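You operate a simulated robot arm through the tools that you are given. There is no shell and no other tool. Be economical: measure what you need, move in short steps, check, and stop when the job is done.

You run a simulated two-armed robot. Do the job below in one go: nothing can be reset, and whatever is moved stays where it is left.

TASK
Let the half pallet go and jog it fully onto the rollers.
Fine: both pusher frames home, the stop down, the button box's black knob left on FWD.

It is judged by the outcome, as a careful person would: the job done as asked, and still so three seconds after it is handed in. It fails if anything else is knocked over, pushed out of place, dropped, spilled or broken.

THE ROBOT
Two 7-joint arms with two-finger parallel grippers on one trunk, on a base that drives. Base frame: it is fixed to the floor where the robot stands at the start and does not move with it; the origin is under the middle of the robot, x ahead of it, y to its left, z up. Readings come in m, rad, newtons and seconds.
The left shoulder is at the start at [0.05, 0.187, 1.035], the right one opposite. Places, roughly: black lever of the near valve [0.4, 0, 0.8]; black lever of the far valve [0.3, -0.5, 0.8]; yellow knob of the button box [0.8, 0.4, 0.8]; black knob of the button box [0.8, 0.4, 0.8]; white button of the button box [0.9, 0.4, 0.8]; near dial knob [0.5, 0.2, 0.7]; far dial knob [0.2, -0.7, 0.7]; yellow lever of the near frame [0.3, -0.3, 0.8]; red switch of the button box [1, 0.3, 0.8]; half pallet [-3.25, -4.25, 0.25]. Payload 3.43 kg a hand.
The tool frame of a hand sits at the grasp point between the pads (the TCP): z along the fingers, y along the line on which they close. The tips reach 0.03 m beyond it. The gripper opens to 0.094 m. The fingers are 0.028 m wide and 0.01 m thick; the gripper's body (0.05 by 0.096 m) begins 0.055 m behind the TCP.
Orientation is that of the tool frame in the base frame, as [roll, pitch, yaw] about the fixed x, y, z axes, in that order (R = Rz(yaw) Ry(pitch) Rx(roll)). With the fingers straight down and closing along the base's y, the tool's x points along the base's -x, its y along +y and its z along -z.

THE INTERFACE
- The arms move only by the tool servo_tool. It takes "left_steps", "right_steps" or both (then of equal length, played together; a hand with none holds still); each is a list of rows, each a list of 2 entries, a list of its own where there are three numbers: the shift along the base's x, y, z in units of 30 mm (1.0 is 30 mm), then the turn, a rotation vector about the base's x, y, z in units of 4 degrees (1.0 is 4 degrees). In form: [[[dx, dy, dz], [rx, ry, rz]], ...]. A call has 1 to 10 rows; each row shifts and turns the commanded pose from where the row before left it. "left_fingers" and "right_fingers" are, for a hand that has rows, the gripper command, from -1 (fully open) to 1 (shut), values between in proportion, set as the call begins (left out, the last holds). A call with a number of a shift or a turn outside -1 to 1 is refused whole. A row lasts 0.2 s, in which the tool goes at most 0.05 m and 0.15 rad; a call with a longer step from one row to the next is refused whole, and so is a gripper value outside its range. Where a pose cannot be reached the arm comes as near as it can. A force on the tool above 40 N (or 10 N above the force at the start of the call, whichever is more), or a blocked arm, ends the call early, and 0.2 s more pass. Each finger travels about 0.153 m/s and halts on what it meets, pressing with about 39 N; the grip force reading is that of the motor and also rises with nothing between the fingers. The clock runs only during rows and for 0.2 s after the last one: add rows that do not move to give the fingers time. It gives the time, the measured TCP pose, the force on the tool (base axes), the opening and the grip force at its end, in the units of the frame above (readings bear some noise).
- Cameras (640 x 400 px; columns grow to the right, rows downward): "scene" is now at [0.1454, -0.0254, 1.2125]; the picture's right is [-0.27, -0.96, 0.00], its down [-0.41, 0.12, -0.90] and it looks along [0.87, -0.25, -0.43] (base axes); focal length 214 px, centre (320, 200). "left" rides on the left gripper at [0.076, -0.014, -0.102] in its tool frame; the picture's right is [0.18, 0.98, 0.00], its down [-0.75, 0.14, -0.64] and it looks along [-0.63, 0.12, 0.77] (tool axes); focal length 243 px, centre (320, 200). "right" rides on the right gripper at [0.076, 0.014, -0.103] in its tool frame; the picture's right is [-0.18, 0.98, 0.00], its down [-0.75, -0.14, -0.64] and it looks along [-0.63, -0.12, 0.77] (tool axes); focal length 243 px, centre (320, 200). There is no depth. A picture from a camera that has moved, and an enlarged one, comes with that camera's place and axes in the base frame and with its lens.
- capture(camera): a new picture of that camera. No time passes.
- slide_trunk(by): slides the trunk up (or, below 0, down) by that many m; the arms and the scene camera ride with it, the base frame stays. It gives what a move gives, with no picture.
- steer(legs): drives the robot by 1 to 6 legs, each [ahead, left, turn to the left] in m, m and rad, along the robot's own axes; the way and the turn of a leg run together, so that a leg with both is an arc; at most 1.5 m and 3.142 rad a leg. The arms and the cameras ride along, it lands a little off, and it stops where it bumps. It gives what a move gives.
- turn_head(pan, tilt): turns the head with the scene camera to pan (to the left, within 1.396 rad either way) and tilt (down, from -0.506 to 1.204), counted from straight ahead of the robot. It gives what a move gives.
- inspect(camera, box): a new picture of the part [left, top, right, bottom] of that camera's present view, enlarged. No time passes.
- sign_off(): hands the job in; it is judged then, once.

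Go step by step. Nothing tells you exact positions but the pictures and the camera data: compare them with the known pose of the tool, close in by small moves and look again before you grip or let go. The budget is 120 turns and 100 pictures, counting those below and the enlarged ones. Unless the task says otherwise, let go and move clear before handing in, and close with one line.

The tools are called after "Call:" by a JSON object that holds its "fn" and its "kwargs". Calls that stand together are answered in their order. servo_tool: Moves the arms, as the interface text tells. Its arguments: {"type":"object","properties":{"left_steps":{"type":"array","items":{"type":"array"}},"left_fingers":{"type":"number"},"right_steps":{"type":"array","items":{"type":"array"}},"right_fingers":{"type":"number"}},"required":[]} The other tools are called the same way: slide_trunk (by) slides the trunk up or down; steer (legs) drives the base; turn_head (pan, tilt) turns the head that bears the scene camera; capture (camera) takes a picture; inspect (camera, box) takes an enlarged picture of a part of a camera's view; sign_off () hands the job in.

At the start:

```text
t: 0.0
left_ee_pos: [0.3982, 0.2726, 1.086]
left_tool_rot: [-3.142, -0.001, -3.139]
left_contact_force: [0.1, 0.1, -0.9]
left_finger_gap: 0.0938
left_finger_force: 0.2
right_ee_pos: [0.4004, -0.055, 1.1052]
right_tool_rot: [-3.141, 0.001, 3.138]
right_contact_force: [-0.1, 0.5, 1.4]
right_finger_gap: 0.0939
right_finger_force: 0.0
trunk travel left (down, up): [-0.25, 0.182]
robot x, y, heading: [-0.0041, 0.0008, -0.004]
head pan, tilt: [-0.278, 0.443]
```

scene: 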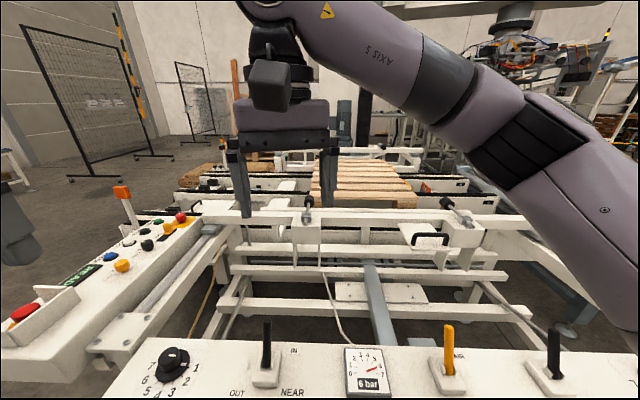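
right: 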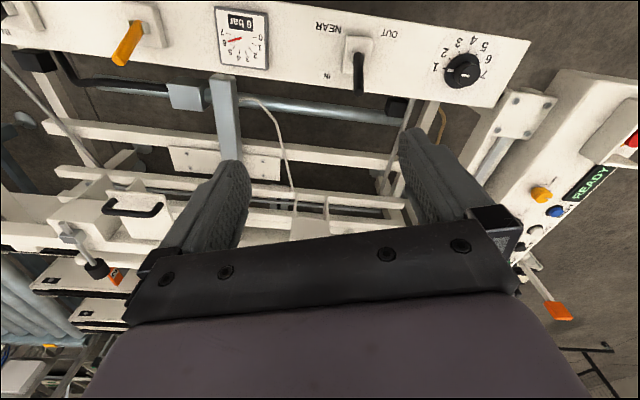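
left: 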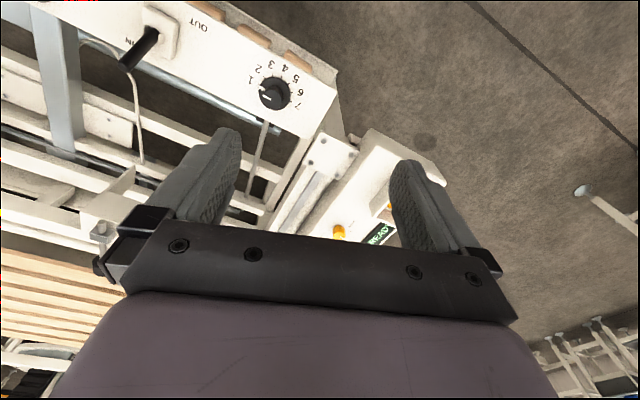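

I see a pallet-centering machine with a near panel (dial, valve levers, yellow lever) and a button box at the left. I'll look closer at everything before touching anything.

Call:
{"fn": "inspect", "kwargs": {"camera": "scene", "box": [0, 170, 240, 340]}}

Call:
{"fn": "inspect", "kwargs": {"camera": "scene", "box": [100, 310, 580, 400]}}

Call:
{"fn": "inspect", "kwargs": {"camera": "scene", "box": [170, 130, 490, 330]}}

Call:
{"fn": "turn_head", "kwargs": {"pan": -1.1, "tilt": 0.6}}

Call:
{"fn": "capture", "kwargs": {"camera": "scene"}}

```text
2.35 times, centred on (120, 255) of scene
camera zoom: at [0.1454, -0.0254, 1.2125], right [-0.27, -0.96, 0.0], down [-0.41, 0.12, -0.9], along [0.87, -0.25, -0.43], focal length 505 px, centre (791, 71)
```

zoom: 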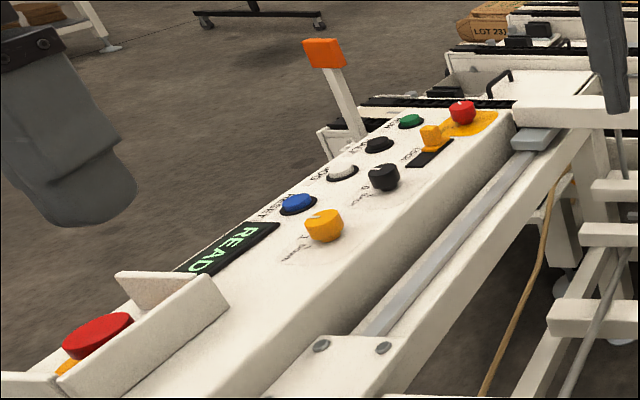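

```text
1.33 times, centred on (340, 355) of scene
camera zoom: at [0.1454, -0.0254, 1.2125], right [-0.27, -0.96, 0.0], down [-0.41, 0.12, -0.9], along [0.87, -0.25, -0.43], focal length 286 px, centre (293, -7)
```

zoom: 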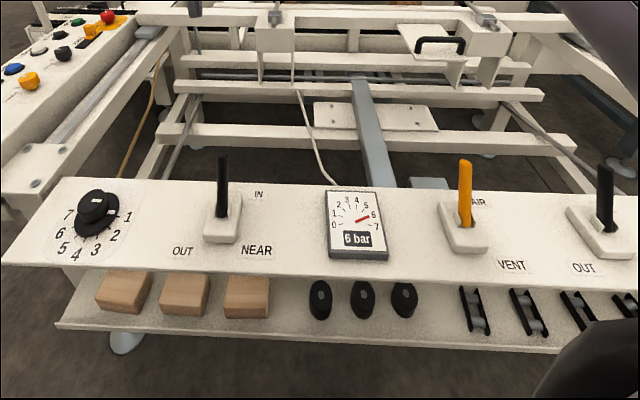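

```text
2.00 times, centred on (330, 230) of scene
camera zoom: at [0.1454, -0.0254, 1.2125], right [-0.27, -0.96, 0.0], down [-0.41, 0.12, -0.9], along [0.87, -0.25, -0.43], focal length 429 px, centre (300, 140)
```

zoom: 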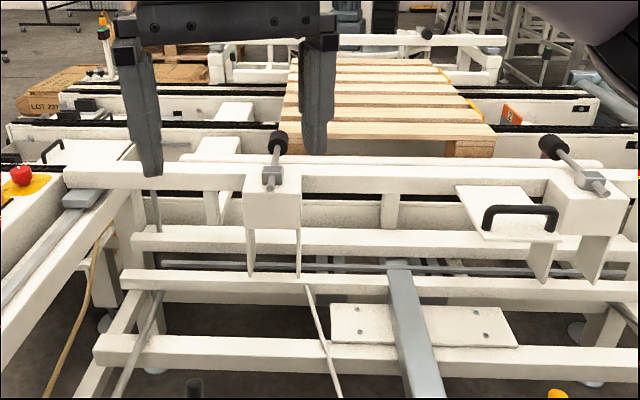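

```text
t: 1.1
left_ee_pos: [0.3986, 0.2735, 1.0861]
left_tool_rot: [3.141, 0.0, -3.139]
left_contact_force: [-0.1, -0.1, 0.6]
left_finger_gap: 0.094
left_finger_force: 0.0
right_ee_pos: [0.3998, -0.0549, 1.1047]
right_tool_rot: [3.141, 0.001, 3.14]
right_contact_force: [-0.4, 1.6, -0.4]
right_finger_gap: 0.094
right_finger_force: 0.0
trunk travel left (down, up): [-0.25, 0.182]
robot x, y, heading: [0.0015, -0.0017, 0.002]
head pan, tilt: [-1.1, 0.6]
```

```text
93 pictures are left
camera scene: at [0.0971, -0.0789, 1.1984], right [-0.89, -0.45, 0.0], down [-0.26, 0.5, -0.83], along [0.38, -0.73, -0.56], focal length 214 px, centre (320, 200)
```

scene: 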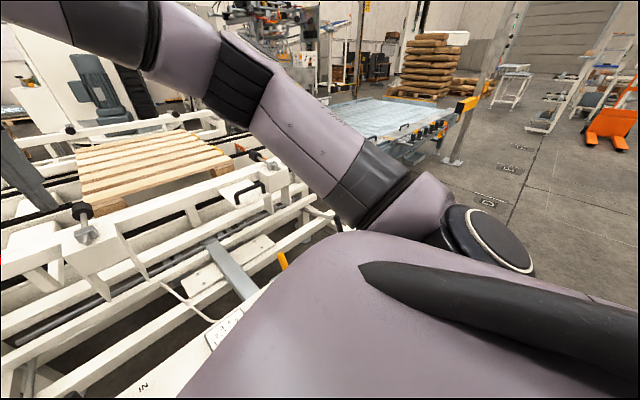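

There are pallets around and a roller table on the right. I'll look further around to identify the half pallet.

Call:
{"fn": "turn_head", "kwargs": {"pan": -1.39, "tilt": 0.15}}

Call:
{"fn": "capture", "kwargs": {"camera": "scene"}}

Call:
{"fn": "turn_head", "kwargs": {"pan": 0.5, "tilt": 0.4}}

Call:
{"fn": "capture", "kwargs": {"camera": "scene"}}

Call:
{"fn": "inspect", "kwargs": {"camera": "scene", "box": [320, 100, 640, 300]}}

```text
t: 2.0
left_ee_pos: [0.3996, 0.2722, 1.0864]
left_tool_rot: [-3.141, -0.002, -3.14]
left_contact_force: [0.1, 0.0, -0.2]
left_finger_gap: 0.0937
left_finger_force: 0.1
right_ee_pos: [0.3999, -0.0559, 1.1056]
right_tool_rot: [-3.141, 0.001, 3.14]
right_contact_force: [0.7, 0.6, -0.1]
right_finger_gap: 0.0939
right_finger_force: 0.1
trunk travel left (down, up): [-0.25, 0.182]
robot x, y, heading: [0.0003, -0.0003, -0.004]
head pan, tilt: [-1.389, 0.15]
```

```text
92 pictures are left
camera scene: at [0.0737, -0.0914, 1.2397], right [-0.98, -0.18, 0.0], down [-0.03, 0.15, -0.99], along [0.18, -0.97, -0.15], focal length 214 px, centre (320, 200)
```

scene: 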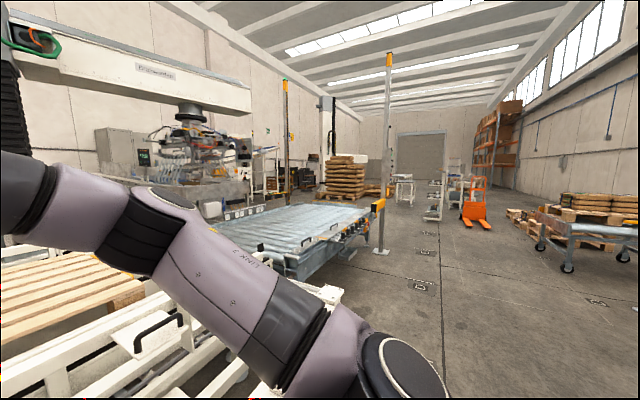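

```text
t: 3.9
left_ee_pos: [0.3996, 0.2731, 1.0872]
left_tool_rot: [-3.14, -0.002, -3.141]
left_contact_force: [-0.6, 0.0, -0.1]
left_finger_gap: 0.0939
left_finger_force: 0.1
right_ee_pos: [0.4002, -0.055, 1.1057]
right_tool_rot: [-3.141, 0.0, 3.141]
right_contact_force: [-0.1, 0.4, 0.1]
right_finger_gap: 0.0938
right_finger_force: 0.0
trunk travel left (down, up): [-0.25, 0.182]
robot x, y, heading: [0.0035, -0.0007, 0.002]
head pan, tilt: [0.499, 0.4]
```

```text
91 pictures are left
camera scene: at [0.1383, 0.0441, 1.2166], right [0.48, -0.88, 0.0], down [-0.34, -0.19, -0.92], along [0.81, 0.44, -0.39], focal length 214 px, centre (320, 200)
```

scene: 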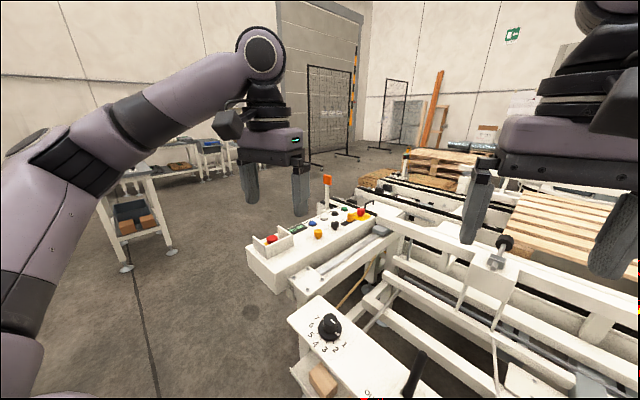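

```text
2.00 times, centred on (480, 200) of scene
camera zoom: at [0.1383, 0.0441, 1.2166], right [0.48, -0.88, 0.0], down [-0.34, -0.19, -0.92], along [0.81, 0.44, -0.39], focal length 429 px, centre (0, 200)
```

zoom: 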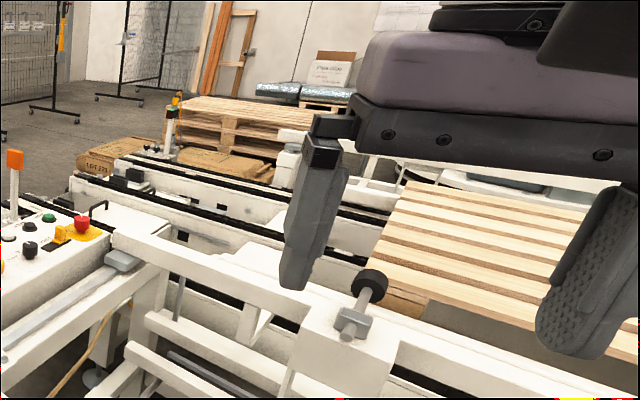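

The box is in view; I'll zoom in tightly for labels.

Call:
{"fn": "inspect", "kwargs": {"camera": "scene", "box": [295, 195, 385, 250]}}

Call:
{"fn": "inspect", "kwargs": {"camera": "scene", "box": [240, 215, 330, 270]}}

Call:
{"fn": "inspect", "kwargs": {"camera": "scene", "box": [370, 140, 640, 290]}}

```text
7.11 times, centred on (340, 222) of scene
camera zoom: at [0.1383, 0.0441, 1.2166], right [0.48, -0.88, 0.0], down [-0.34, -0.19, -0.92], along [0.81, 0.44, -0.39], focal length 1525 px, centre (178, 40)
```

zoom: 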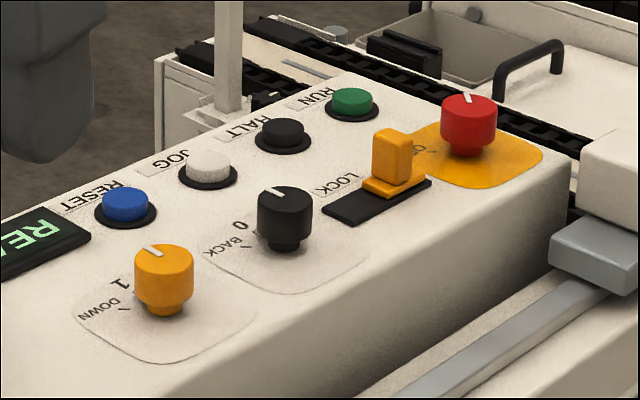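

```text
7.11 times, centred on (285, 242) of scene
camera zoom: at [0.1383, 0.0441, 1.2166], right [0.48, -0.88, 0.0], down [-0.34, -0.19, -0.92], along [0.81, 0.44, -0.39], focal length 1525 px, centre (569, -102)
```

zoom: 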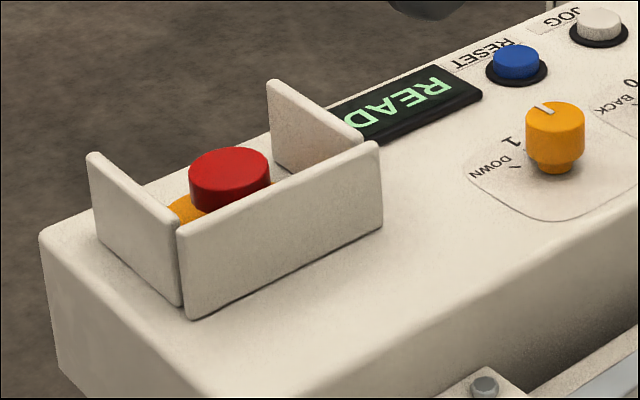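

```text
2.37 times, centred on (505, 215) of scene
camera zoom: at [0.1383, 0.0441, 1.2166], right [0.48, -0.88, 0.0], down [-0.34, -0.19, -0.92], along [0.81, 0.44, -0.39], focal length 508 px, centre (-118, 164)
```

zoom: 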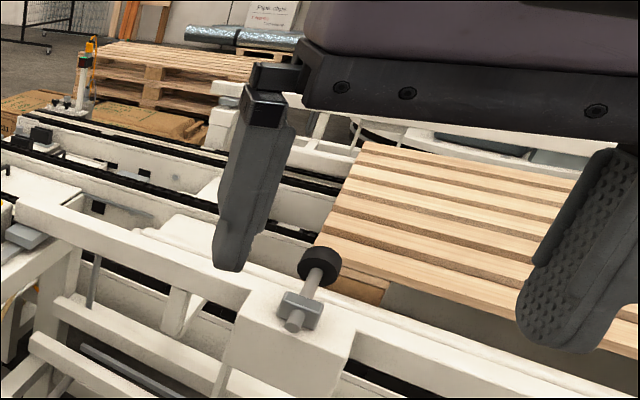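

Labels face the far side of the box, so I'll move the left hand camera over it, high up, to read them.

Call:
{"fn": "servo_tool", "kwargs": {"left_steps": [[[1, 0.5, 0], [0, 0, 0]], [[1, 0.5, 0], [0, 0, 0]], [[1, 0.5, 0], [0, 0, 0]], [[1, 0.5, 0], [0, 0, 0]], [[1, 0.5, 0], [0, 0, 0]], [[1, 0.5, 0], [0, 0, 0]]]}}

Call:
{"fn": "capture", "kwargs": {"camera": "left"}}

Call:
{"fn": "inspect", "kwargs": {"camera": "left", "box": [230, 80, 410, 230]}}

```text
t: 5.3
left_ee_pos: [0.5761, 0.3593, 1.0838]
left_tool_rot: [3.14, 0.001, 3.139]
left_contact_force: [1.2, -0.1, 0.1]
left_finger_gap: 0.0937
left_finger_force: 0.0
left hand out of reach, approached as far as the arm can: row 6
right_ee_pos: [0.401, -0.0563, 1.1059]
right_tool_rot: [3.14, -0.001, 3.137]
right_contact_force: [-0.5, 0.1, 0.4]
right_finger_gap: 0.0941
right_finger_force: 0.1
trunk travel left (down, up): [-0.25, 0.182]
robot x, y, heading: [0.0017, 0.0016, 0.003]
head pan, tilt: [0.499, 0.4]
```

```text
86 pictures are left
camera left: at [0.4994, 0.3431, 1.1859], right [-0.18, 0.98, 0.0], down [0.75, 0.14, 0.64], along [0.63, 0.12, -0.77], focal length 243 px, centre (320, 200)
```

left: 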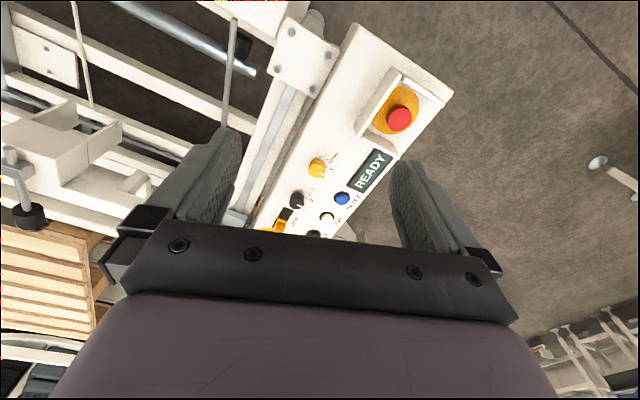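

```text
2.67 times, centred on (320, 155) of left
camera zoom: at [0.4994, 0.3431, 1.1859], right [-0.18, 0.98, 0.0], down [0.75, 0.14, 0.64], along [0.63, 0.12, -0.77], focal length 647 px, centre (320, 320)
```

zoom: 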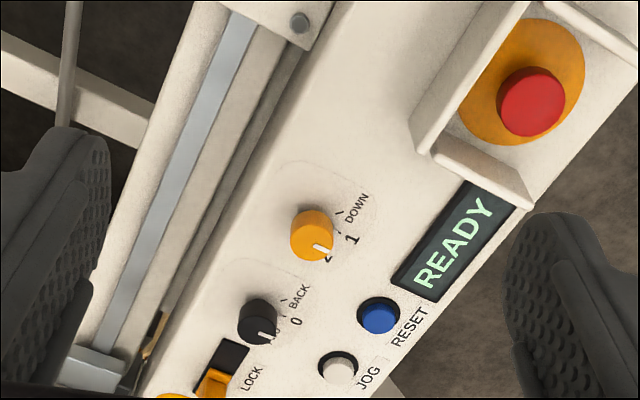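

The box reads DOWN/1/2 for the yellow knob and FWD/0/BACK for the black one. Now look closely at the valve panel.

Call:
{"fn": "turn_head", "kwargs": {"pan": -0.3, "tilt": 0.9}}

Call:
{"fn": "capture", "kwargs": {"camera": "scene"}}

Call:
{"fn": "inspect", "kwargs": {"camera": "scene", "box": [120, 170, 360, 320]}}

Call:
{"fn": "inspect", "kwargs": {"camera": "scene", "box": [340, 170, 580, 320]}}

```text
t: 6.4
left_ee_pos: [0.5752, 0.3602, 1.0848]
left_tool_rot: [3.139, 0.0, 3.14]
left_contact_force: [0.5, 0.2, 0.5]
left_finger_gap: 0.0943
left_finger_force: 0.1
right_ee_pos: [0.4005, -0.0556, 1.1057]
right_tool_rot: [-3.141, 0.0, 3.139]
right_contact_force: [-0.2, 0.1, -0.5]
right_finger_gap: 0.0944
right_finger_force: 0.1
trunk travel left (down, up): [-0.25, 0.182]
robot x, y, heading: [-0.0039, -0.0006, -0.001]
head pan, tilt: [-0.3, 0.901]
```

```text
84 pictures are left
camera scene: at [0.1291, -0.0225, 1.1736], right [-0.29, -0.96, 0.0], down [-0.75, 0.23, -0.62], along [0.59, -0.18, -0.78], focal length 214 px, centre (320, 200)
```

scene: 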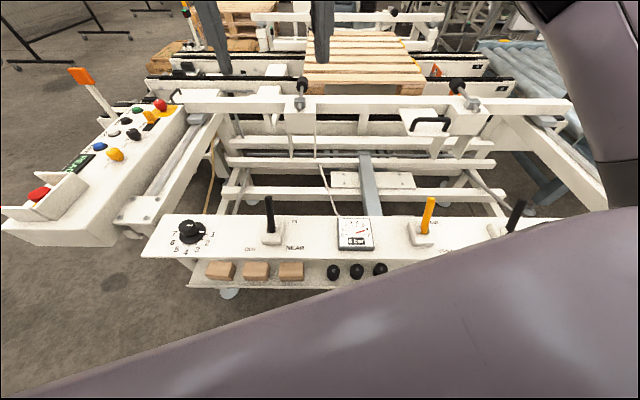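

```text
2.67 times, centred on (240, 245) of scene
camera zoom: at [0.1291, -0.0225, 1.1736], right [-0.29, -0.96, 0.0], down [-0.75, 0.23, -0.62], along [0.59, -0.18, -0.78], focal length 572 px, centre (533, 80)
```

zoom: 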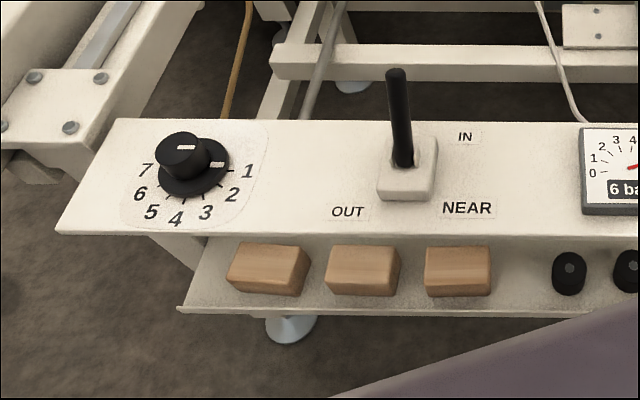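

```text
2.67 times, centred on (460, 245) of scene
camera zoom: at [0.1291, -0.0225, 1.1736], right [-0.29, -0.96, 0.0], down [-0.75, 0.23, -0.62], along [0.59, -0.18, -0.78], focal length 572 px, centre (-53, 80)
```

zoom: 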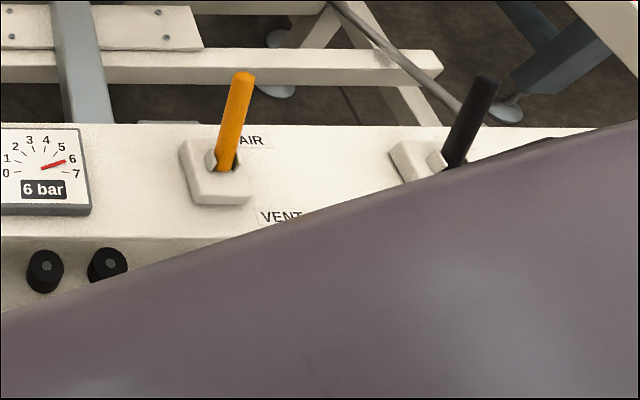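

The machine is turned about −0.3 rad relative to me. I'll bring the left hand back, square up to the panel, and view the far end.

Call:
{"fn": "servo_tool", "kwargs": {"left_steps": [[[-1, -0.3, 0], [0, 0, 0]], [[-1, -0.3, 0], [0, 0, 0]], [[-1, -0.3, 0], [0, 0, 0]], [[-1, -0.3, 0], [0, 0, 0]], [[-1, -0.3, 0], [0, 0, 0]], [[-1, -0.3, 0], [0, 0, 0]]]}}

Call:
{"fn": "steer", "kwargs": {"legs": [[0, 0, -0.31], [0, -0.25, 0]]}}

Call:
{"fn": "turn_head", "kwargs": {"pan": 0.0, "tilt": 0.75}}

Call:
{"fn": "capture", "kwargs": {"camera": "scene"}}

Call:
{"fn": "capture", "kwargs": {"camera": "right"}}

```text
t: 7.8
left_ee_pos: [0.3937, 0.3081, 1.0832]
left_tool_rot: [-3.141, 0.0, -3.14]
left_contact_force: [0.4, 0.5, 0.0]
left_finger_gap: 0.0938
left_finger_force: 0.0
right_ee_pos: [0.4003, -0.0555, 1.1052]
right_tool_rot: [3.141, 0.0, 3.14]
right_contact_force: [0.5, 0.6, -0.1]
right_finger_gap: 0.0938
right_finger_force: 0.1
trunk travel left (down, up): [-0.25, 0.182]
robot x, y, heading: [0.0026, 0.0032, 0.001]
head pan, tilt: [-0.3, 0.901]
```

```text
t: 10.7
left_ee_pos: [0.3914, -0.0705, 1.0846]
left_tool_rot: [-3.141, -0.001, 2.835]
left_contact_force: [-0.5, -0.4, 0.1]
left_finger_gap: 0.0937
left_finger_force: 0.1
right_ee_pos: [0.2865, -0.4153, 1.1057]
right_tool_rot: [-3.14, 0.0, 2.834]
right_contact_force: [0.1, -0.6, -0.8]
right_finger_gap: 0.0939
right_finger_force: 0.1
trunk travel left (down, up): [-0.25, 0.182]
robot x, y, heading: [-0.0747, -0.2432, -0.308]
head pan, tilt: [-0.3, 0.901]
```

```text
t: 11.5
left_ee_pos: [0.3917, -0.0695, 1.0833]
left_tool_rot: [-3.141, 0.0, 2.836]
left_contact_force: [0.1, 0.4, -0.2]
left_finger_gap: 0.0942
left_finger_force: 0.0
right_ee_pos: [0.2864, -0.4157, 1.1065]
right_tool_rot: [3.14, -0.002, 2.835]
right_contact_force: [0.9, -0.2, -0.3]
right_finger_gap: 0.0941
right_finger_force: 0.1
trunk travel left (down, up): [-0.25, 0.182]
robot x, y, heading: [-0.0775, -0.2439, -0.308]
head pan, tilt: [0.0, 0.75]
```

```text
81 pictures are left
camera scene: at [0.056, -0.2865, 1.1854], right [-0.3, -0.95, 0.0], down [-0.65, 0.21, -0.73], along [0.7, -0.22, -0.68], focal length 214 px, centre (320, 200)
```

scene: 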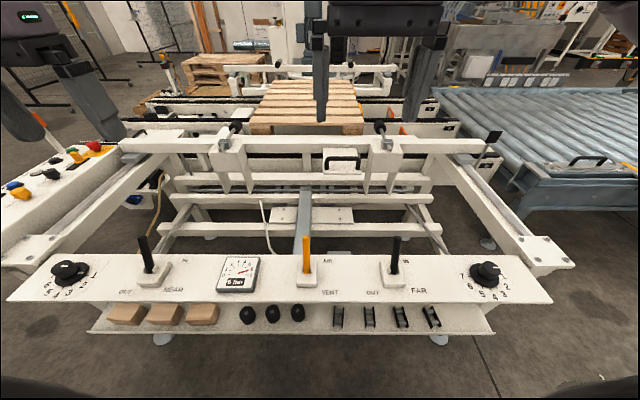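

```text
80 pictures are left
camera right: at [0.2192, -0.3803, 1.2084], right [0.47, 0.88, 0.0], down [0.68, -0.36, 0.64], along [0.57, -0.3, -0.77], focal length 243 px, centre (320, 200)
```

right: 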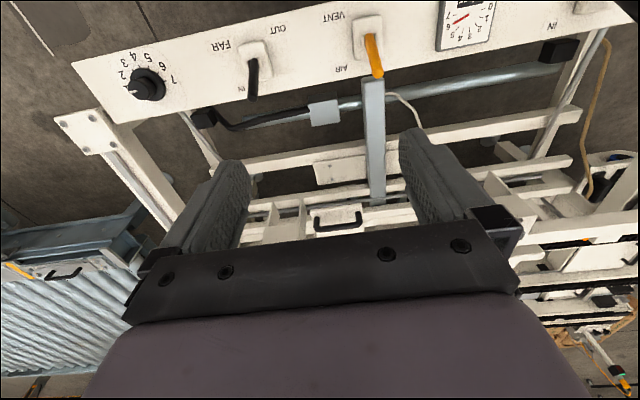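

Good overview now. Zoom into panel, pallet/far frame, and the roller entry.

Call:
{"fn": "inspect", "kwargs": {"camera": "scene", "box": [0, 220, 320, 340]}}

Call:
{"fn": "inspect", "kwargs": {"camera": "scene", "box": [290, 220, 580, 330]}}

Call:
{"fn": "inspect", "kwargs": {"camera": "scene", "box": [130, 50, 410, 190]}}

Call:
{"fn": "inspect", "kwargs": {"camera": "scene", "box": [350, 60, 640, 220]}}

```text
2.00 times, centred on (160, 280) of scene
camera zoom: at [0.056, -0.2865, 1.1854], right [-0.3, -0.95, 0.0], down [-0.65, 0.21, -0.73], along [0.7, -0.22, -0.68], focal length 429 px, centre (640, 40)
```

zoom: 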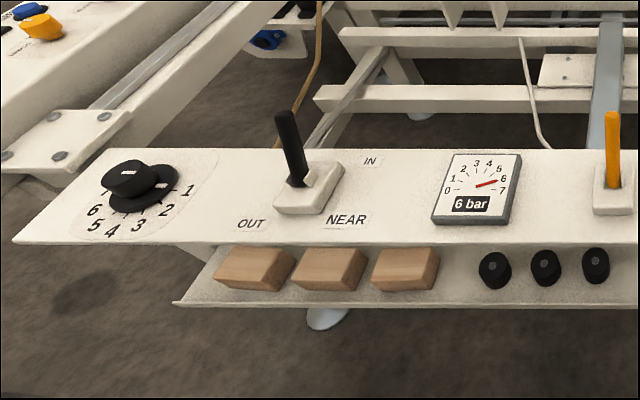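

```text
2.21 times, centred on (435, 275) of scene
camera zoom: at [0.056, -0.2865, 1.1854], right [-0.3, -0.95, 0.0], down [-0.65, 0.21, -0.73], along [0.7, -0.22, -0.68], focal length 473 px, centre (66, 34)
```

zoom: 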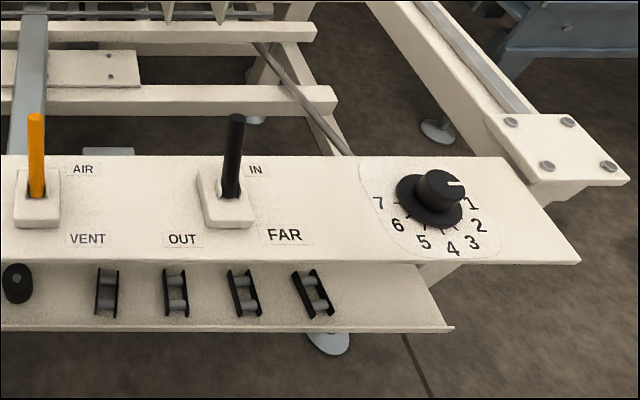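

```text
2.29 times, centred on (270, 120) of scene
camera zoom: at [0.056, -0.2865, 1.1854], right [-0.3, -0.95, 0.0], down [-0.65, 0.21, -0.73], along [0.7, -0.22, -0.68], focal length 490 px, centre (434, 383)
```

zoom: 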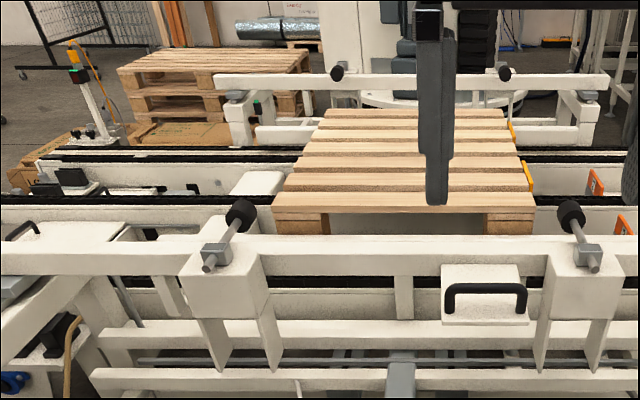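

```text
2.21 times, centred on (495, 140) of scene
camera zoom: at [0.056, -0.2865, 1.1854], right [-0.3, -0.95, 0.0], down [-0.65, 0.21, -0.73], along [0.7, -0.22, -0.68], focal length 473 px, centre (-66, 332)
```

zoom: 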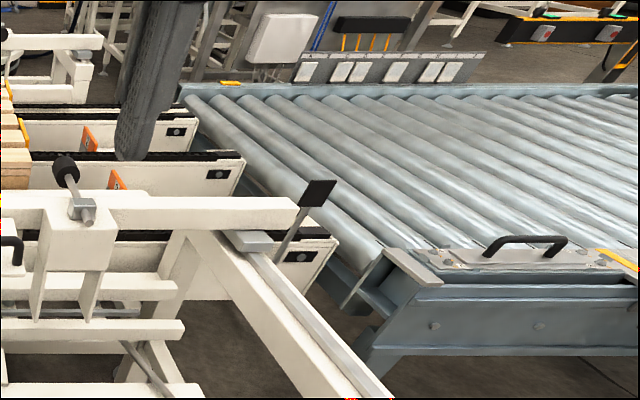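

Both valve levers look forward (IN). I'll zoom the right camera on the far lever to locate it precisely.

Call:
{"fn": "inspect", "kwargs": {"camera": "right", "box": [100, 0, 420, 200]}}

Call:
{"fn": "inspect", "kwargs": {"camera": "scene", "box": [350, 220, 430, 300]}}

```text
2.00 times, centred on (260, 100) of right
camera zoom: at [0.2192, -0.3803, 1.2084], right [0.47, 0.88, 0.0], down [0.68, -0.36, 0.64], along [0.57, -0.3, -0.77], focal length 485 px, centre (440, 400)
```

zoom: 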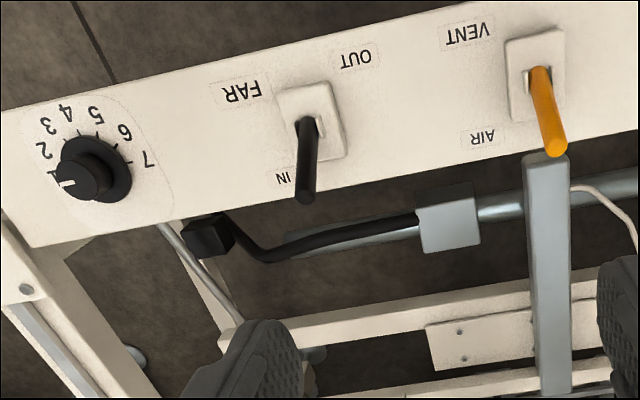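

```text
5.00 times, centred on (390, 260) of scene
camera zoom: at [0.056, -0.2865, 1.1854], right [-0.3, -0.95, 0.0], down [-0.65, 0.21, -0.73], along [0.7, -0.22, -0.68], focal length 1072 px, centre (-30, -100)
```

zoom: 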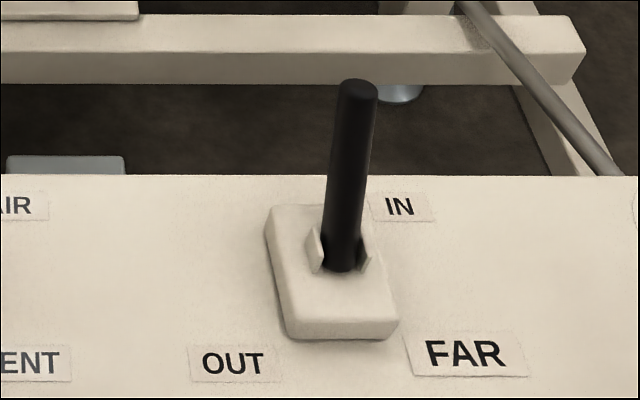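

The far lever's tip is at about (0.276, −0.529, 0.81), base (0.241, −0.523, 0.727), leaning to IN. I'll bring the closed right fingers down just beyond it (machine-forward side), then pull it back to OUT.

Call:
{"fn": "servo_tool", "kwargs": {"right_steps": [[[0.16, -0.84, 0], [0, 0, 0]], [[0.16, -0.84, 0], [0, 0, 0]], [[0.16, -0.84, 0], [0, 0, 0]], [[0.16, -0.84, 0], [0, 0, 0]], [[0.16, -0.84, 0], [0, 0, 0]], [[0, 0, -1], [0, 0, 0]], [[0, 0, -1], [0, 0, 0]], [[0, 0, -1], [0, 0, 0]], [[0, 0, -1], [0, 0, 0]], [[0, 0, -1], [0, 0, 0]]], "right_fingers": 1}}

Call:
{"fn": "servo_tool", "kwargs": {"right_steps": [[[0.25, -0.08, -1], [0, 0, 0]], [[0.25, -0.08, -1], [0, 0, 0]], [[0, 0, -0.5], [0, 0, 0]], [[0, 0, 0], [0, 0, 0]]]}}

Call:
{"fn": "capture", "kwargs": {"camera": "right"}}

Call:
{"fn": "capture", "kwargs": {"camera": "scene"}}

```text
t: 13.7
left_ee_pos: [0.3921, -0.0684, 1.0836]
left_tool_rot: [3.14, 0.001, 2.836]
left_contact_force: [-0.1, -0.6, 0.4]
left_finger_gap: 0.0944
left_finger_force: 0.0
right_ee_pos: [0.3112, -0.5438, 0.9568]
right_tool_rot: [3.141, 0.0, 2.836]
right_contact_force: [-0.2, -0.3, 0.9]
right_finger_gap: 0.0
right_finger_force: 33.2
trunk travel left (down, up): [-0.25, 0.182]
robot x, y, heading: [-0.0757, -0.2442, -0.306]
head pan, tilt: [0.0, 0.75]
```

```text
t: 14.7
left_ee_pos: [0.3915, -0.0693, 1.083]
left_tool_rot: [3.141, -0.001, 2.835]
left_contact_force: [1.0, -0.5, 0.5]
left_finger_gap: 0.0943
left_finger_force: 0.1
right_ee_pos: [0.3262, -0.5473, 0.8799]
right_tool_rot: [3.142, 0.0, 2.836]
right_contact_force: [-0.2, -0.2, 0.9]
right_finger_gap: 0.0
right_finger_force: 32.8
trunk travel left (down, up): [-0.25, 0.182]
robot x, y, heading: [-0.077, -0.2421, -0.299]
head pan, tilt: [0.0, 0.75]
```

```text
73 pictures are left
camera right: at [0.258, -0.511, 0.9826], right [0.47, 0.88, 0.0], down [0.68, -0.36, 0.64], along [0.57, -0.3, -0.77], focal length 243 px, centre (320, 200)
```

right: 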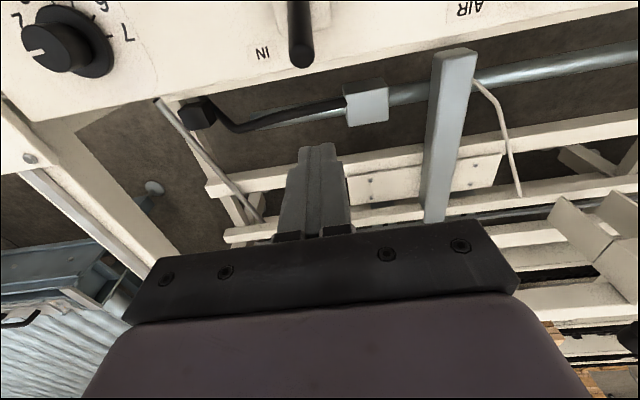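

```text
72 pictures are left
camera scene: at [0.056, -0.2864, 1.1855], right [-0.3, -0.95, 0.0], down [-0.65, 0.21, -0.73], along [0.7, -0.22, -0.68], focal length 214 px, centre (320, 200)
```

scene: 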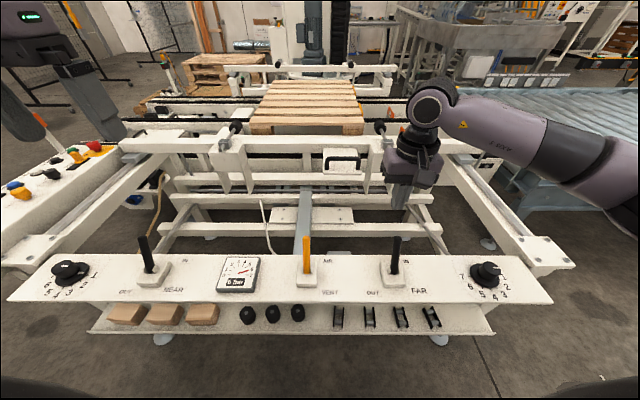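

Laterally aligned, about 57 mm beyond the lever. Lower 70 mm, then pull back in small steps.

Call:
{"fn": "servo_tool", "kwargs": {"right_steps": [[[0, 0, -1], [0, 0, 0]], [[0, 0, -1], [0, 0, 0]], [[0, 0, -0.3], [0, 0, 0]], [[-0.48, 0.15, 0], [0, 0, 0]], [[-0.48, 0.15, 0], [0, 0, 0]], [[-0.48, 0.15, 0], [0, 0, 0]], [[-0.48, 0.15, 0], [0, 0, 0]], [[-0.48, 0.15, 0], [0, 0, 0]]]}}

Call:
{"fn": "capture", "kwargs": {"camera": "scene"}}

```text
t: 16.5
left_ee_pos: [0.391, -0.0675, 1.0848]
left_tool_rot: [3.142, -0.001, 2.837]
left_contact_force: [0.3, 0.6, 0.4]
left_finger_gap: 0.094
left_finger_force: 0.0
right_ee_pos: [0.2535, -0.5227, 0.8128]
right_tool_rot: [3.141, -0.003, 2.835]
right_contact_force: [0.5, 0.5, -0.1]
right_finger_gap: 0.0
right_finger_force: 33.4
trunk travel left (down, up): [-0.25, 0.182]
robot x, y, heading: [-0.0742, -0.2439, -0.3]
head pan, tilt: [0.0, 0.75]
```

```text
71 pictures are left
camera scene: at [0.0559, -0.2864, 1.1855], right [-0.3, -0.95, 0.0], down [-0.65, 0.21, -0.73], along [0.7, -0.22, -0.68], focal length 214 px, centre (320, 200)
```

scene: 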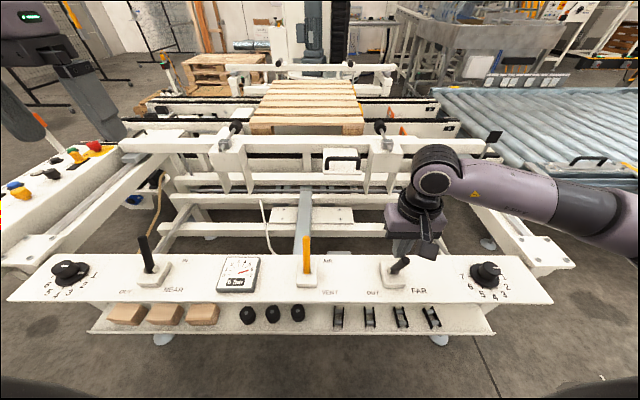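

The lever appears to have moved; zoom in.

Call:
{"fn": "inspect", "kwargs": {"camera": "scene", "box": [340, 200, 460, 310]}}

Call:
{"fn": "inspect", "kwargs": {"camera": "scene", "box": [210, 50, 410, 150]}}

```text
3.64 times, centred on (400, 255) of scene
camera zoom: at [0.0559, -0.2864, 1.1855], right [-0.3, -0.95, 0.0], down [-0.65, 0.21, -0.73], along [0.7, -0.22, -0.68], focal length 780 px, centre (29, 0)
```

zoom: 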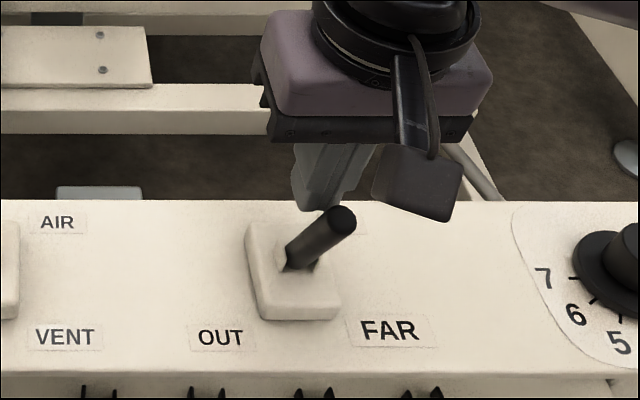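

```text
3.20 times, centred on (310, 100) of scene
camera zoom: at [0.0559, -0.2864, 1.1855], right [-0.3, -0.95, 0.0], down [-0.65, 0.21, -0.73], along [0.7, -0.22, -0.68], focal length 686 px, centre (352, 520)
```

zoom: 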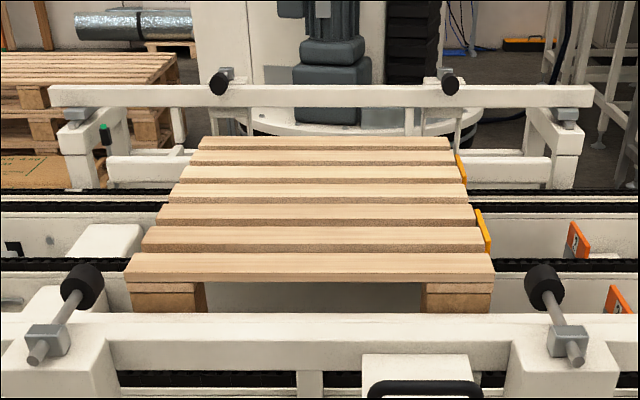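

The lever is roughly upright now, at mid-travel. I'll pull it further to the OUT end.

Call:
{"fn": "servo_tool", "kwargs": {"right_steps": [[[-0.32, 0.1, 0], [0, 0, 0]], [[-0.32, 0.1, 0], [0, 0, 0]], [[-0.32, 0.1, 0], [0, 0, 0]], [[-0.32, 0.1, 0], [0, 0, 0]]]}}

Call:
{"fn": "inspect", "kwargs": {"camera": "scene", "box": [340, 200, 460, 310]}}

Call:
{"fn": "inspect", "kwargs": {"camera": "scene", "box": [210, 50, 410, 150]}}

```text
t: 17.2
left_ee_pos: [0.3907, -0.0676, 1.0841]
left_tool_rot: [-3.141, -0.001, 2.839]
left_contact_force: [-0.6, 0.2, 0.8]
left_finger_gap: 0.0942
left_finger_force: 0.0
right_ee_pos: [0.2414, -0.522, 0.8169]
right_tool_rot: [3.134, 0.035, 2.823]
right_contact_force: [4.0, -3.2, 4.0]
right_finger_gap: 0.0
right_finger_force: 32.8
trunk travel left (down, up): [-0.25, 0.182]
robot x, y, heading: [-0.0759, -0.2461, -0.304]
head pan, tilt: [0.0, 0.75]
stopped in row 3 (right hand): the force on the tool passed its limit (the readings are from after the stop); the commanded pose is now the measured one
```

```text
3.64 times, centred on (400, 255) of scene
camera zoom: at [0.0563, -0.2864, 1.1856], right [-0.3, -0.95, 0.0], down [-0.65, 0.2, -0.73], along [0.7, -0.22, -0.68], focal length 780 px, centre (29, 0)
```

zoom: 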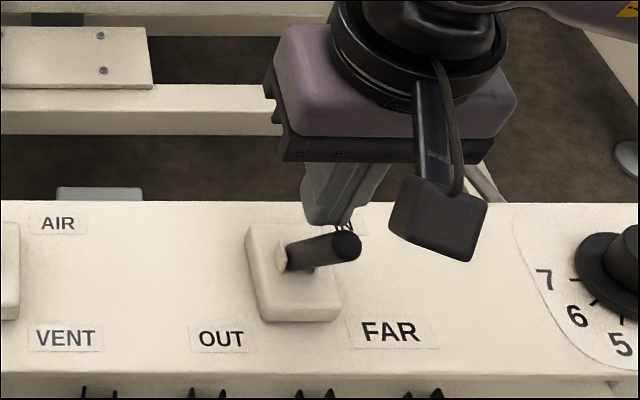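

```text
3.20 times, centred on (310, 100) of scene
camera zoom: at [0.0563, -0.2864, 1.1856], right [-0.3, -0.95, 0.0], down [-0.65, 0.2, -0.73], along [0.7, -0.22, -0.68], focal length 686 px, centre (352, 520)
```

zoom: 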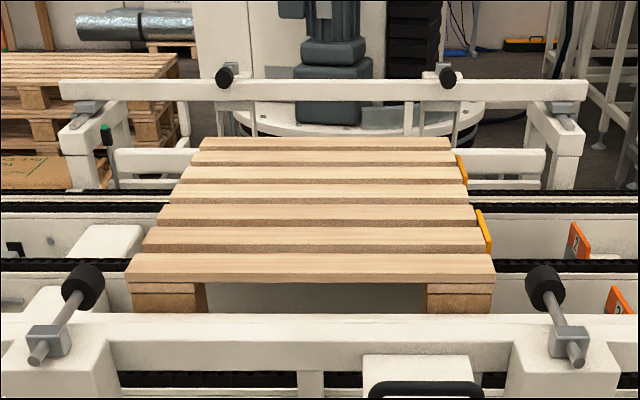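

Far frame is retreating and the lever is at its OUT stop. Release the right hand upwards, and place the closed left fingers beyond the near lever (tip ≈ (0.44, −0.01, 0.81)).

Call:
{"fn": "servo_tool", "kwargs": {"right_steps": [[[0.48, -0.15, 0], [0, 0, 0]], [[0.48, -0.15, 0], [0, 0, 0]], [[0, 0, 1], [0, 0, 0]], [[0, 0, 1], [0, 0, 0]], [[0, 0, 1], [0, 0, 0]], [[0, 0, 1], [0, 0, 0]], [[0, 0, 1], [0, 0, 0]], [[0, 0, 1], [0, 0, 0]], [[0, 0, 1], [0, 0, 0]], [[0, 0, 0], [0, 0, 0]]], "left_fingers": 1, "left_steps": [[[0.78, 0.36, 0], [0, 0, 0]], [[0.78, 0.36, 0], [0, 0, 0]], [[0.78, 0.36, 0], [0, 0, 0]], [[0.78, 0.36, 0], [0, 0, 0]], [[0, 0, -1], [0, 0, 0]], [[0, 0, -1], [0, 0, 0]], [[0, 0, -1], [0, 0, 0]], [[0, 0, -1], [0, 0, 0]], [[0, 0, -1], [0, 0, 0]], [[0, 0, -1], [0, 0, 0]]]}}

Call:
{"fn": "capture", "kwargs": {"camera": "left"}}

Call:
{"fn": "capture", "kwargs": {"camera": "scene"}}

```text
t: 19.4
left_ee_pos: [0.4839, -0.0251, 0.9031]
left_tool_rot: [-3.141, 0.001, 2.838]
left_contact_force: [0.8, 0.6, -0.2]
left_finger_gap: 0.0001
left_finger_force: 33.3
right_ee_pos: [0.269, -0.5287, 1.026]
right_tool_rot: [3.138, 0.029, 2.824]
right_contact_force: [0.4, 0.3, -0.4]
right_finger_gap: 0.0001
right_finger_force: 32.9
trunk travel left (down, up): [-0.25, 0.182]
robot x, y, heading: [-0.0782, -0.2435, -0.304]
head pan, tilt: [0.0, 0.75]
```

```text
66 pictures are left
camera left: at [0.4079, -0.0169, 1.0049], right [0.12, 0.99, 0.0], down [0.76, -0.09, 0.64], along [0.64, -0.08, -0.77], focal length 243 px, centre (320, 200)
```

left: 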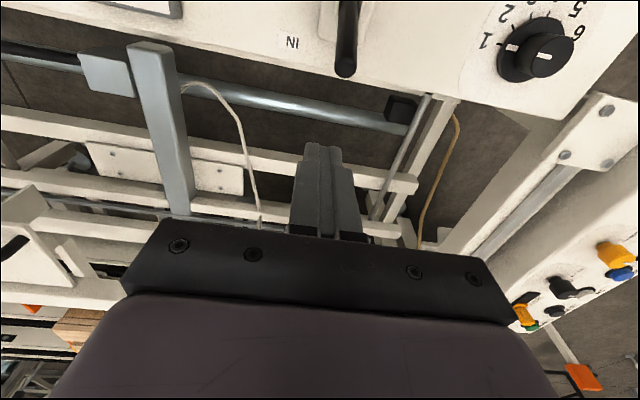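

```text
65 pictures are left
camera scene: at [0.0567, -0.2864, 1.1855], right [-0.3, -0.95, 0.0], down [-0.65, 0.21, -0.73], along [0.7, -0.22, -0.68], focal length 214 px, centre (320, 200)
```

scene: 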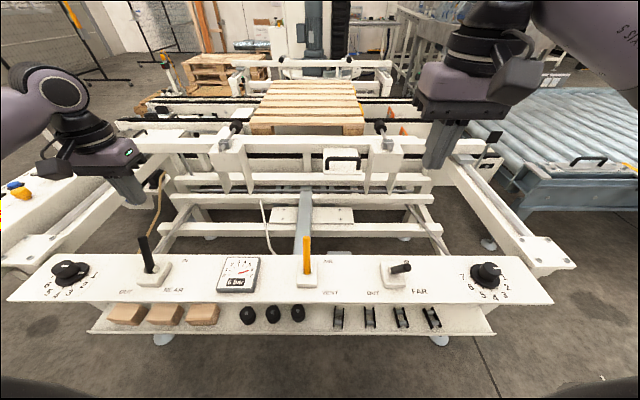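

Shift left 8 mm, lower 90 mm, then pull the near lever back.

Call:
{"fn": "servo_tool", "kwargs": {"left_steps": [[[0.3, 0.2, -1], [0, 0, 0]], [[0, 0, -1], [0, 0, 0]], [[0, 0, -1], [0, 0, 0]], [[-0.48, 0.15, 0], [0, 0, 0]], [[-0.48, 0.15, 0], [0, 0, 0]], [[-0.48, 0.15, 0], [0, 0, 0]], [[-0.48, 0.15, 0], [0, 0, 0]], [[-0.4, 0.12, 0], [0, 0, 0]], [[-0.4, 0.12, 0], [0, 0, 0]]]}}

Call:
{"fn": "inspect", "kwargs": {"camera": "scene", "box": [60, 160, 260, 310]}}

```text
t: 21.4
left_ee_pos: [0.4129, 0.0062, 0.8135]
left_tool_rot: [-3.141, 0.004, 2.837]
left_contact_force: [9.2, -2.6, 2.0]
left_finger_gap: 0.0
left_finger_force: 32.8
right_ee_pos: [0.2695, -0.5298, 1.0259]
right_tool_rot: [3.135, 0.029, 2.822]
right_contact_force: [0.2, 0.3, 0.5]
right_finger_gap: 0.0
right_finger_force: 32.8
trunk travel left (down, up): [-0.25, 0.182]
robot x, y, heading: [-0.0787, -0.2409, -0.308]
head pan, tilt: [0.0, 0.75]
```

```text
2.67 times, centred on (160, 235) of scene
camera zoom: at [0.0574, -0.2869, 1.1854], right [-0.3, -0.95, 0.0], down [-0.65, 0.21, -0.73], along [0.7, -0.22, -0.68], focal length 572 px, centre (747, 107)
```

zoom: 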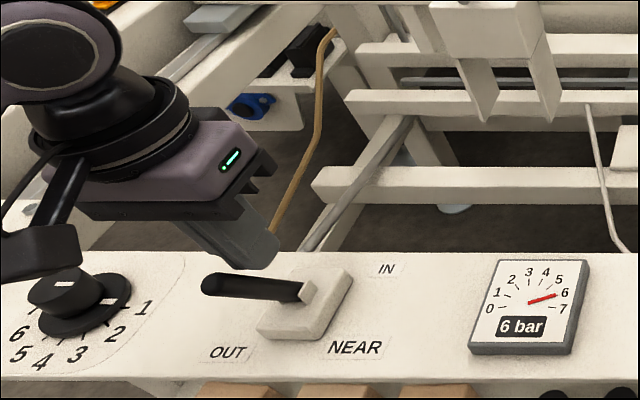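

Near lever matches the far one at OUT. Back off and raise the left hand, then watch the frames.

Call:
{"fn": "servo_tool", "kwargs": {"left_steps": [[[0.48, -0.15, 0], [0, 0, 0]], [[0.48, -0.15, 0], [0, 0, 0]], [[0, 0, 1], [0, 0, 0]], [[0, 0, 1], [0, 0, 0]], [[0, 0, 1], [0, 0, 0]], [[0, 0, 1], [0, 0, 0]], [[0, 0, 1], [0, 0, 0]], [[0, 0, 1], [0, 0, 0]], [[0, 0, 1], [0, 0, 0]], [[0, 0, 1], [0, 0, 0]]]}}

Call:
{"fn": "capture", "kwargs": {"camera": "scene"}}

```text
t: 23.6
left_ee_pos: [0.4412, -0.0051, 1.0534]
left_tool_rot: [-3.141, -0.002, 2.838]
left_contact_force: [0.0, 0.8, 0.7]
left_finger_gap: 0.0003
left_finger_force: 33.6
right_ee_pos: [0.2681, -0.5291, 1.0275]
right_tool_rot: [3.137, 0.032, 2.823]
right_contact_force: [0.3, 0.0, -0.1]
right_finger_gap: 0.0003
right_finger_force: 32.9
trunk travel left (down, up): [-0.25, 0.182]
robot x, y, heading: [-0.0794, -0.2397, -0.305]
head pan, tilt: [0.0, 0.75]
```

```text
63 pictures are left
camera scene: at [0.0564, -0.2866, 1.1854], right [-0.3, -0.95, 0.0], down [-0.65, 0.21, -0.73], along [0.7, -0.22, -0.68], focal length 214 px, centre (320, 200)
```

scene: 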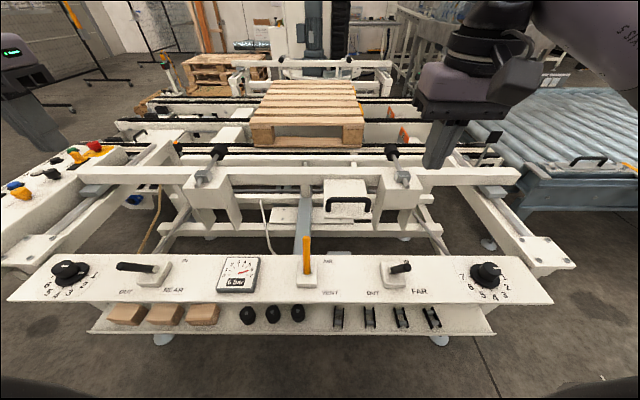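

Both frames are moving home. I'll now drive around to the operator side of the button box (left side of the machine), in stages.

Call:
{"fn": "steer", "kwargs": {"legs": [[-0.12, 0, 0], [0, 1.2, 0], [0, 0, -1.571], [-0.24, 0.35, 0]]}}

Call:
{"fn": "turn_head", "kwargs": {"pan": 0.3, "tilt": 0.5}}

Call:
{"fn": "capture", "kwargs": {"camera": "scene"}}

```text
t: 36.5
left_ee_pos: [0.8114, 0.5232, 1.0523]
left_tool_rot: [-3.141, 0.0, 1.263]
left_contact_force: [1.3, 0.5, 0.8]
left_finger_gap: 0.0
left_finger_force: 33.0
right_ee_pos: [0.2873, 0.6966, 1.0262]
right_tool_rot: [3.136, 0.03, 1.25]
right_contact_force: [-0.5, -0.4, -0.1]
right_finger_gap: 0.0
right_finger_force: 32.6
trunk travel left (down, up): [-0.25, 0.182]
robot x, y, heading: [0.5698, 1.0426, -1.88]
head pan, tilt: [0.0, 0.75]
```

```text
t: 37.3
left_ee_pos: [0.8099, 0.5235, 1.0523]
left_tool_rot: [-3.141, -0.002, 1.264]
left_contact_force: [0.2, -0.6, 0.0]
left_finger_gap: 0.0
left_finger_force: 32.3
right_ee_pos: [0.2861, 0.6963, 1.0259]
right_tool_rot: [3.137, 0.028, 1.252]
right_contact_force: [0.2, -0.3, 0.0]
right_finger_gap: 0.0
right_finger_force: 33.0
trunk travel left (down, up): [-0.25, 0.182]
robot x, y, heading: [0.5713, 1.0399, -1.871]
head pan, tilt: [0.3, 0.499]
```

```text
62 pictures are left
camera scene: at [0.552, 0.8951, 1.2074], right [-1.0, 0.01, 0.0], down [0.0, 0.48, -0.88], along [-0.01, -0.88, -0.48], focal length 214 px, centre (320, 200)
```

scene: 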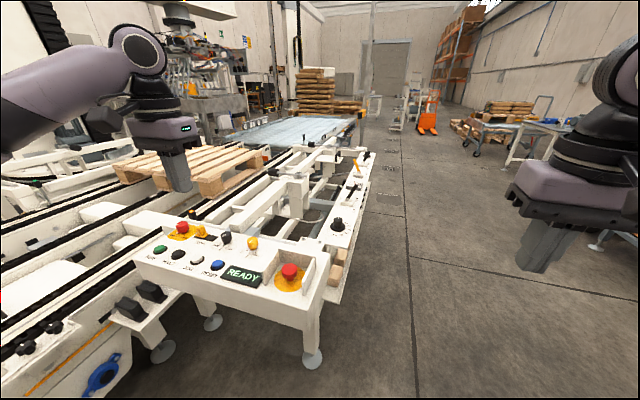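

Now I'm facing the box from its operator side. Zoom into it and the machine.

Call:
{"fn": "inspect", "kwargs": {"camera": "scene", "box": [125, 205, 335, 315]}}

Call:
{"fn": "inspect", "kwargs": {"camera": "scene", "box": [0, 110, 380, 310]}}

```text
3.05 times, centred on (230, 260) of scene
camera zoom: at [0.552, 0.8951, 1.2074], right [-1.0, 0.01, 0.0], down [0.0, 0.48, -0.88], along [-0.01, -0.88, -0.48], focal length 654 px, centre (594, 17)
```

zoom: 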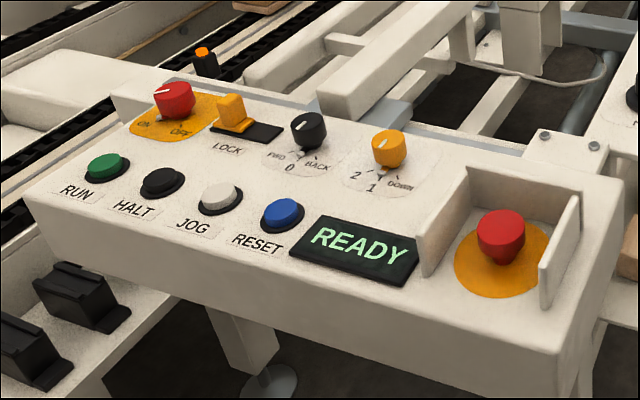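

```text
1.68 times, centred on (190, 210) of scene
camera zoom: at [0.552, 0.8951, 1.2074], right [-1.0, 0.01, 0.0], down [0.0, 0.48, -0.88], along [-0.01, -0.88, -0.48], focal length 361 px, centre (539, 183)
```

zoom: 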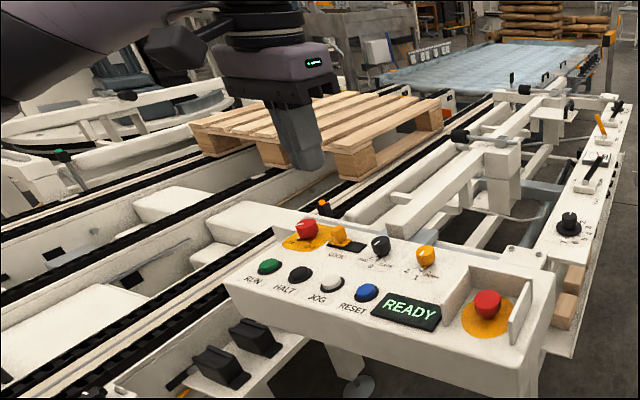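

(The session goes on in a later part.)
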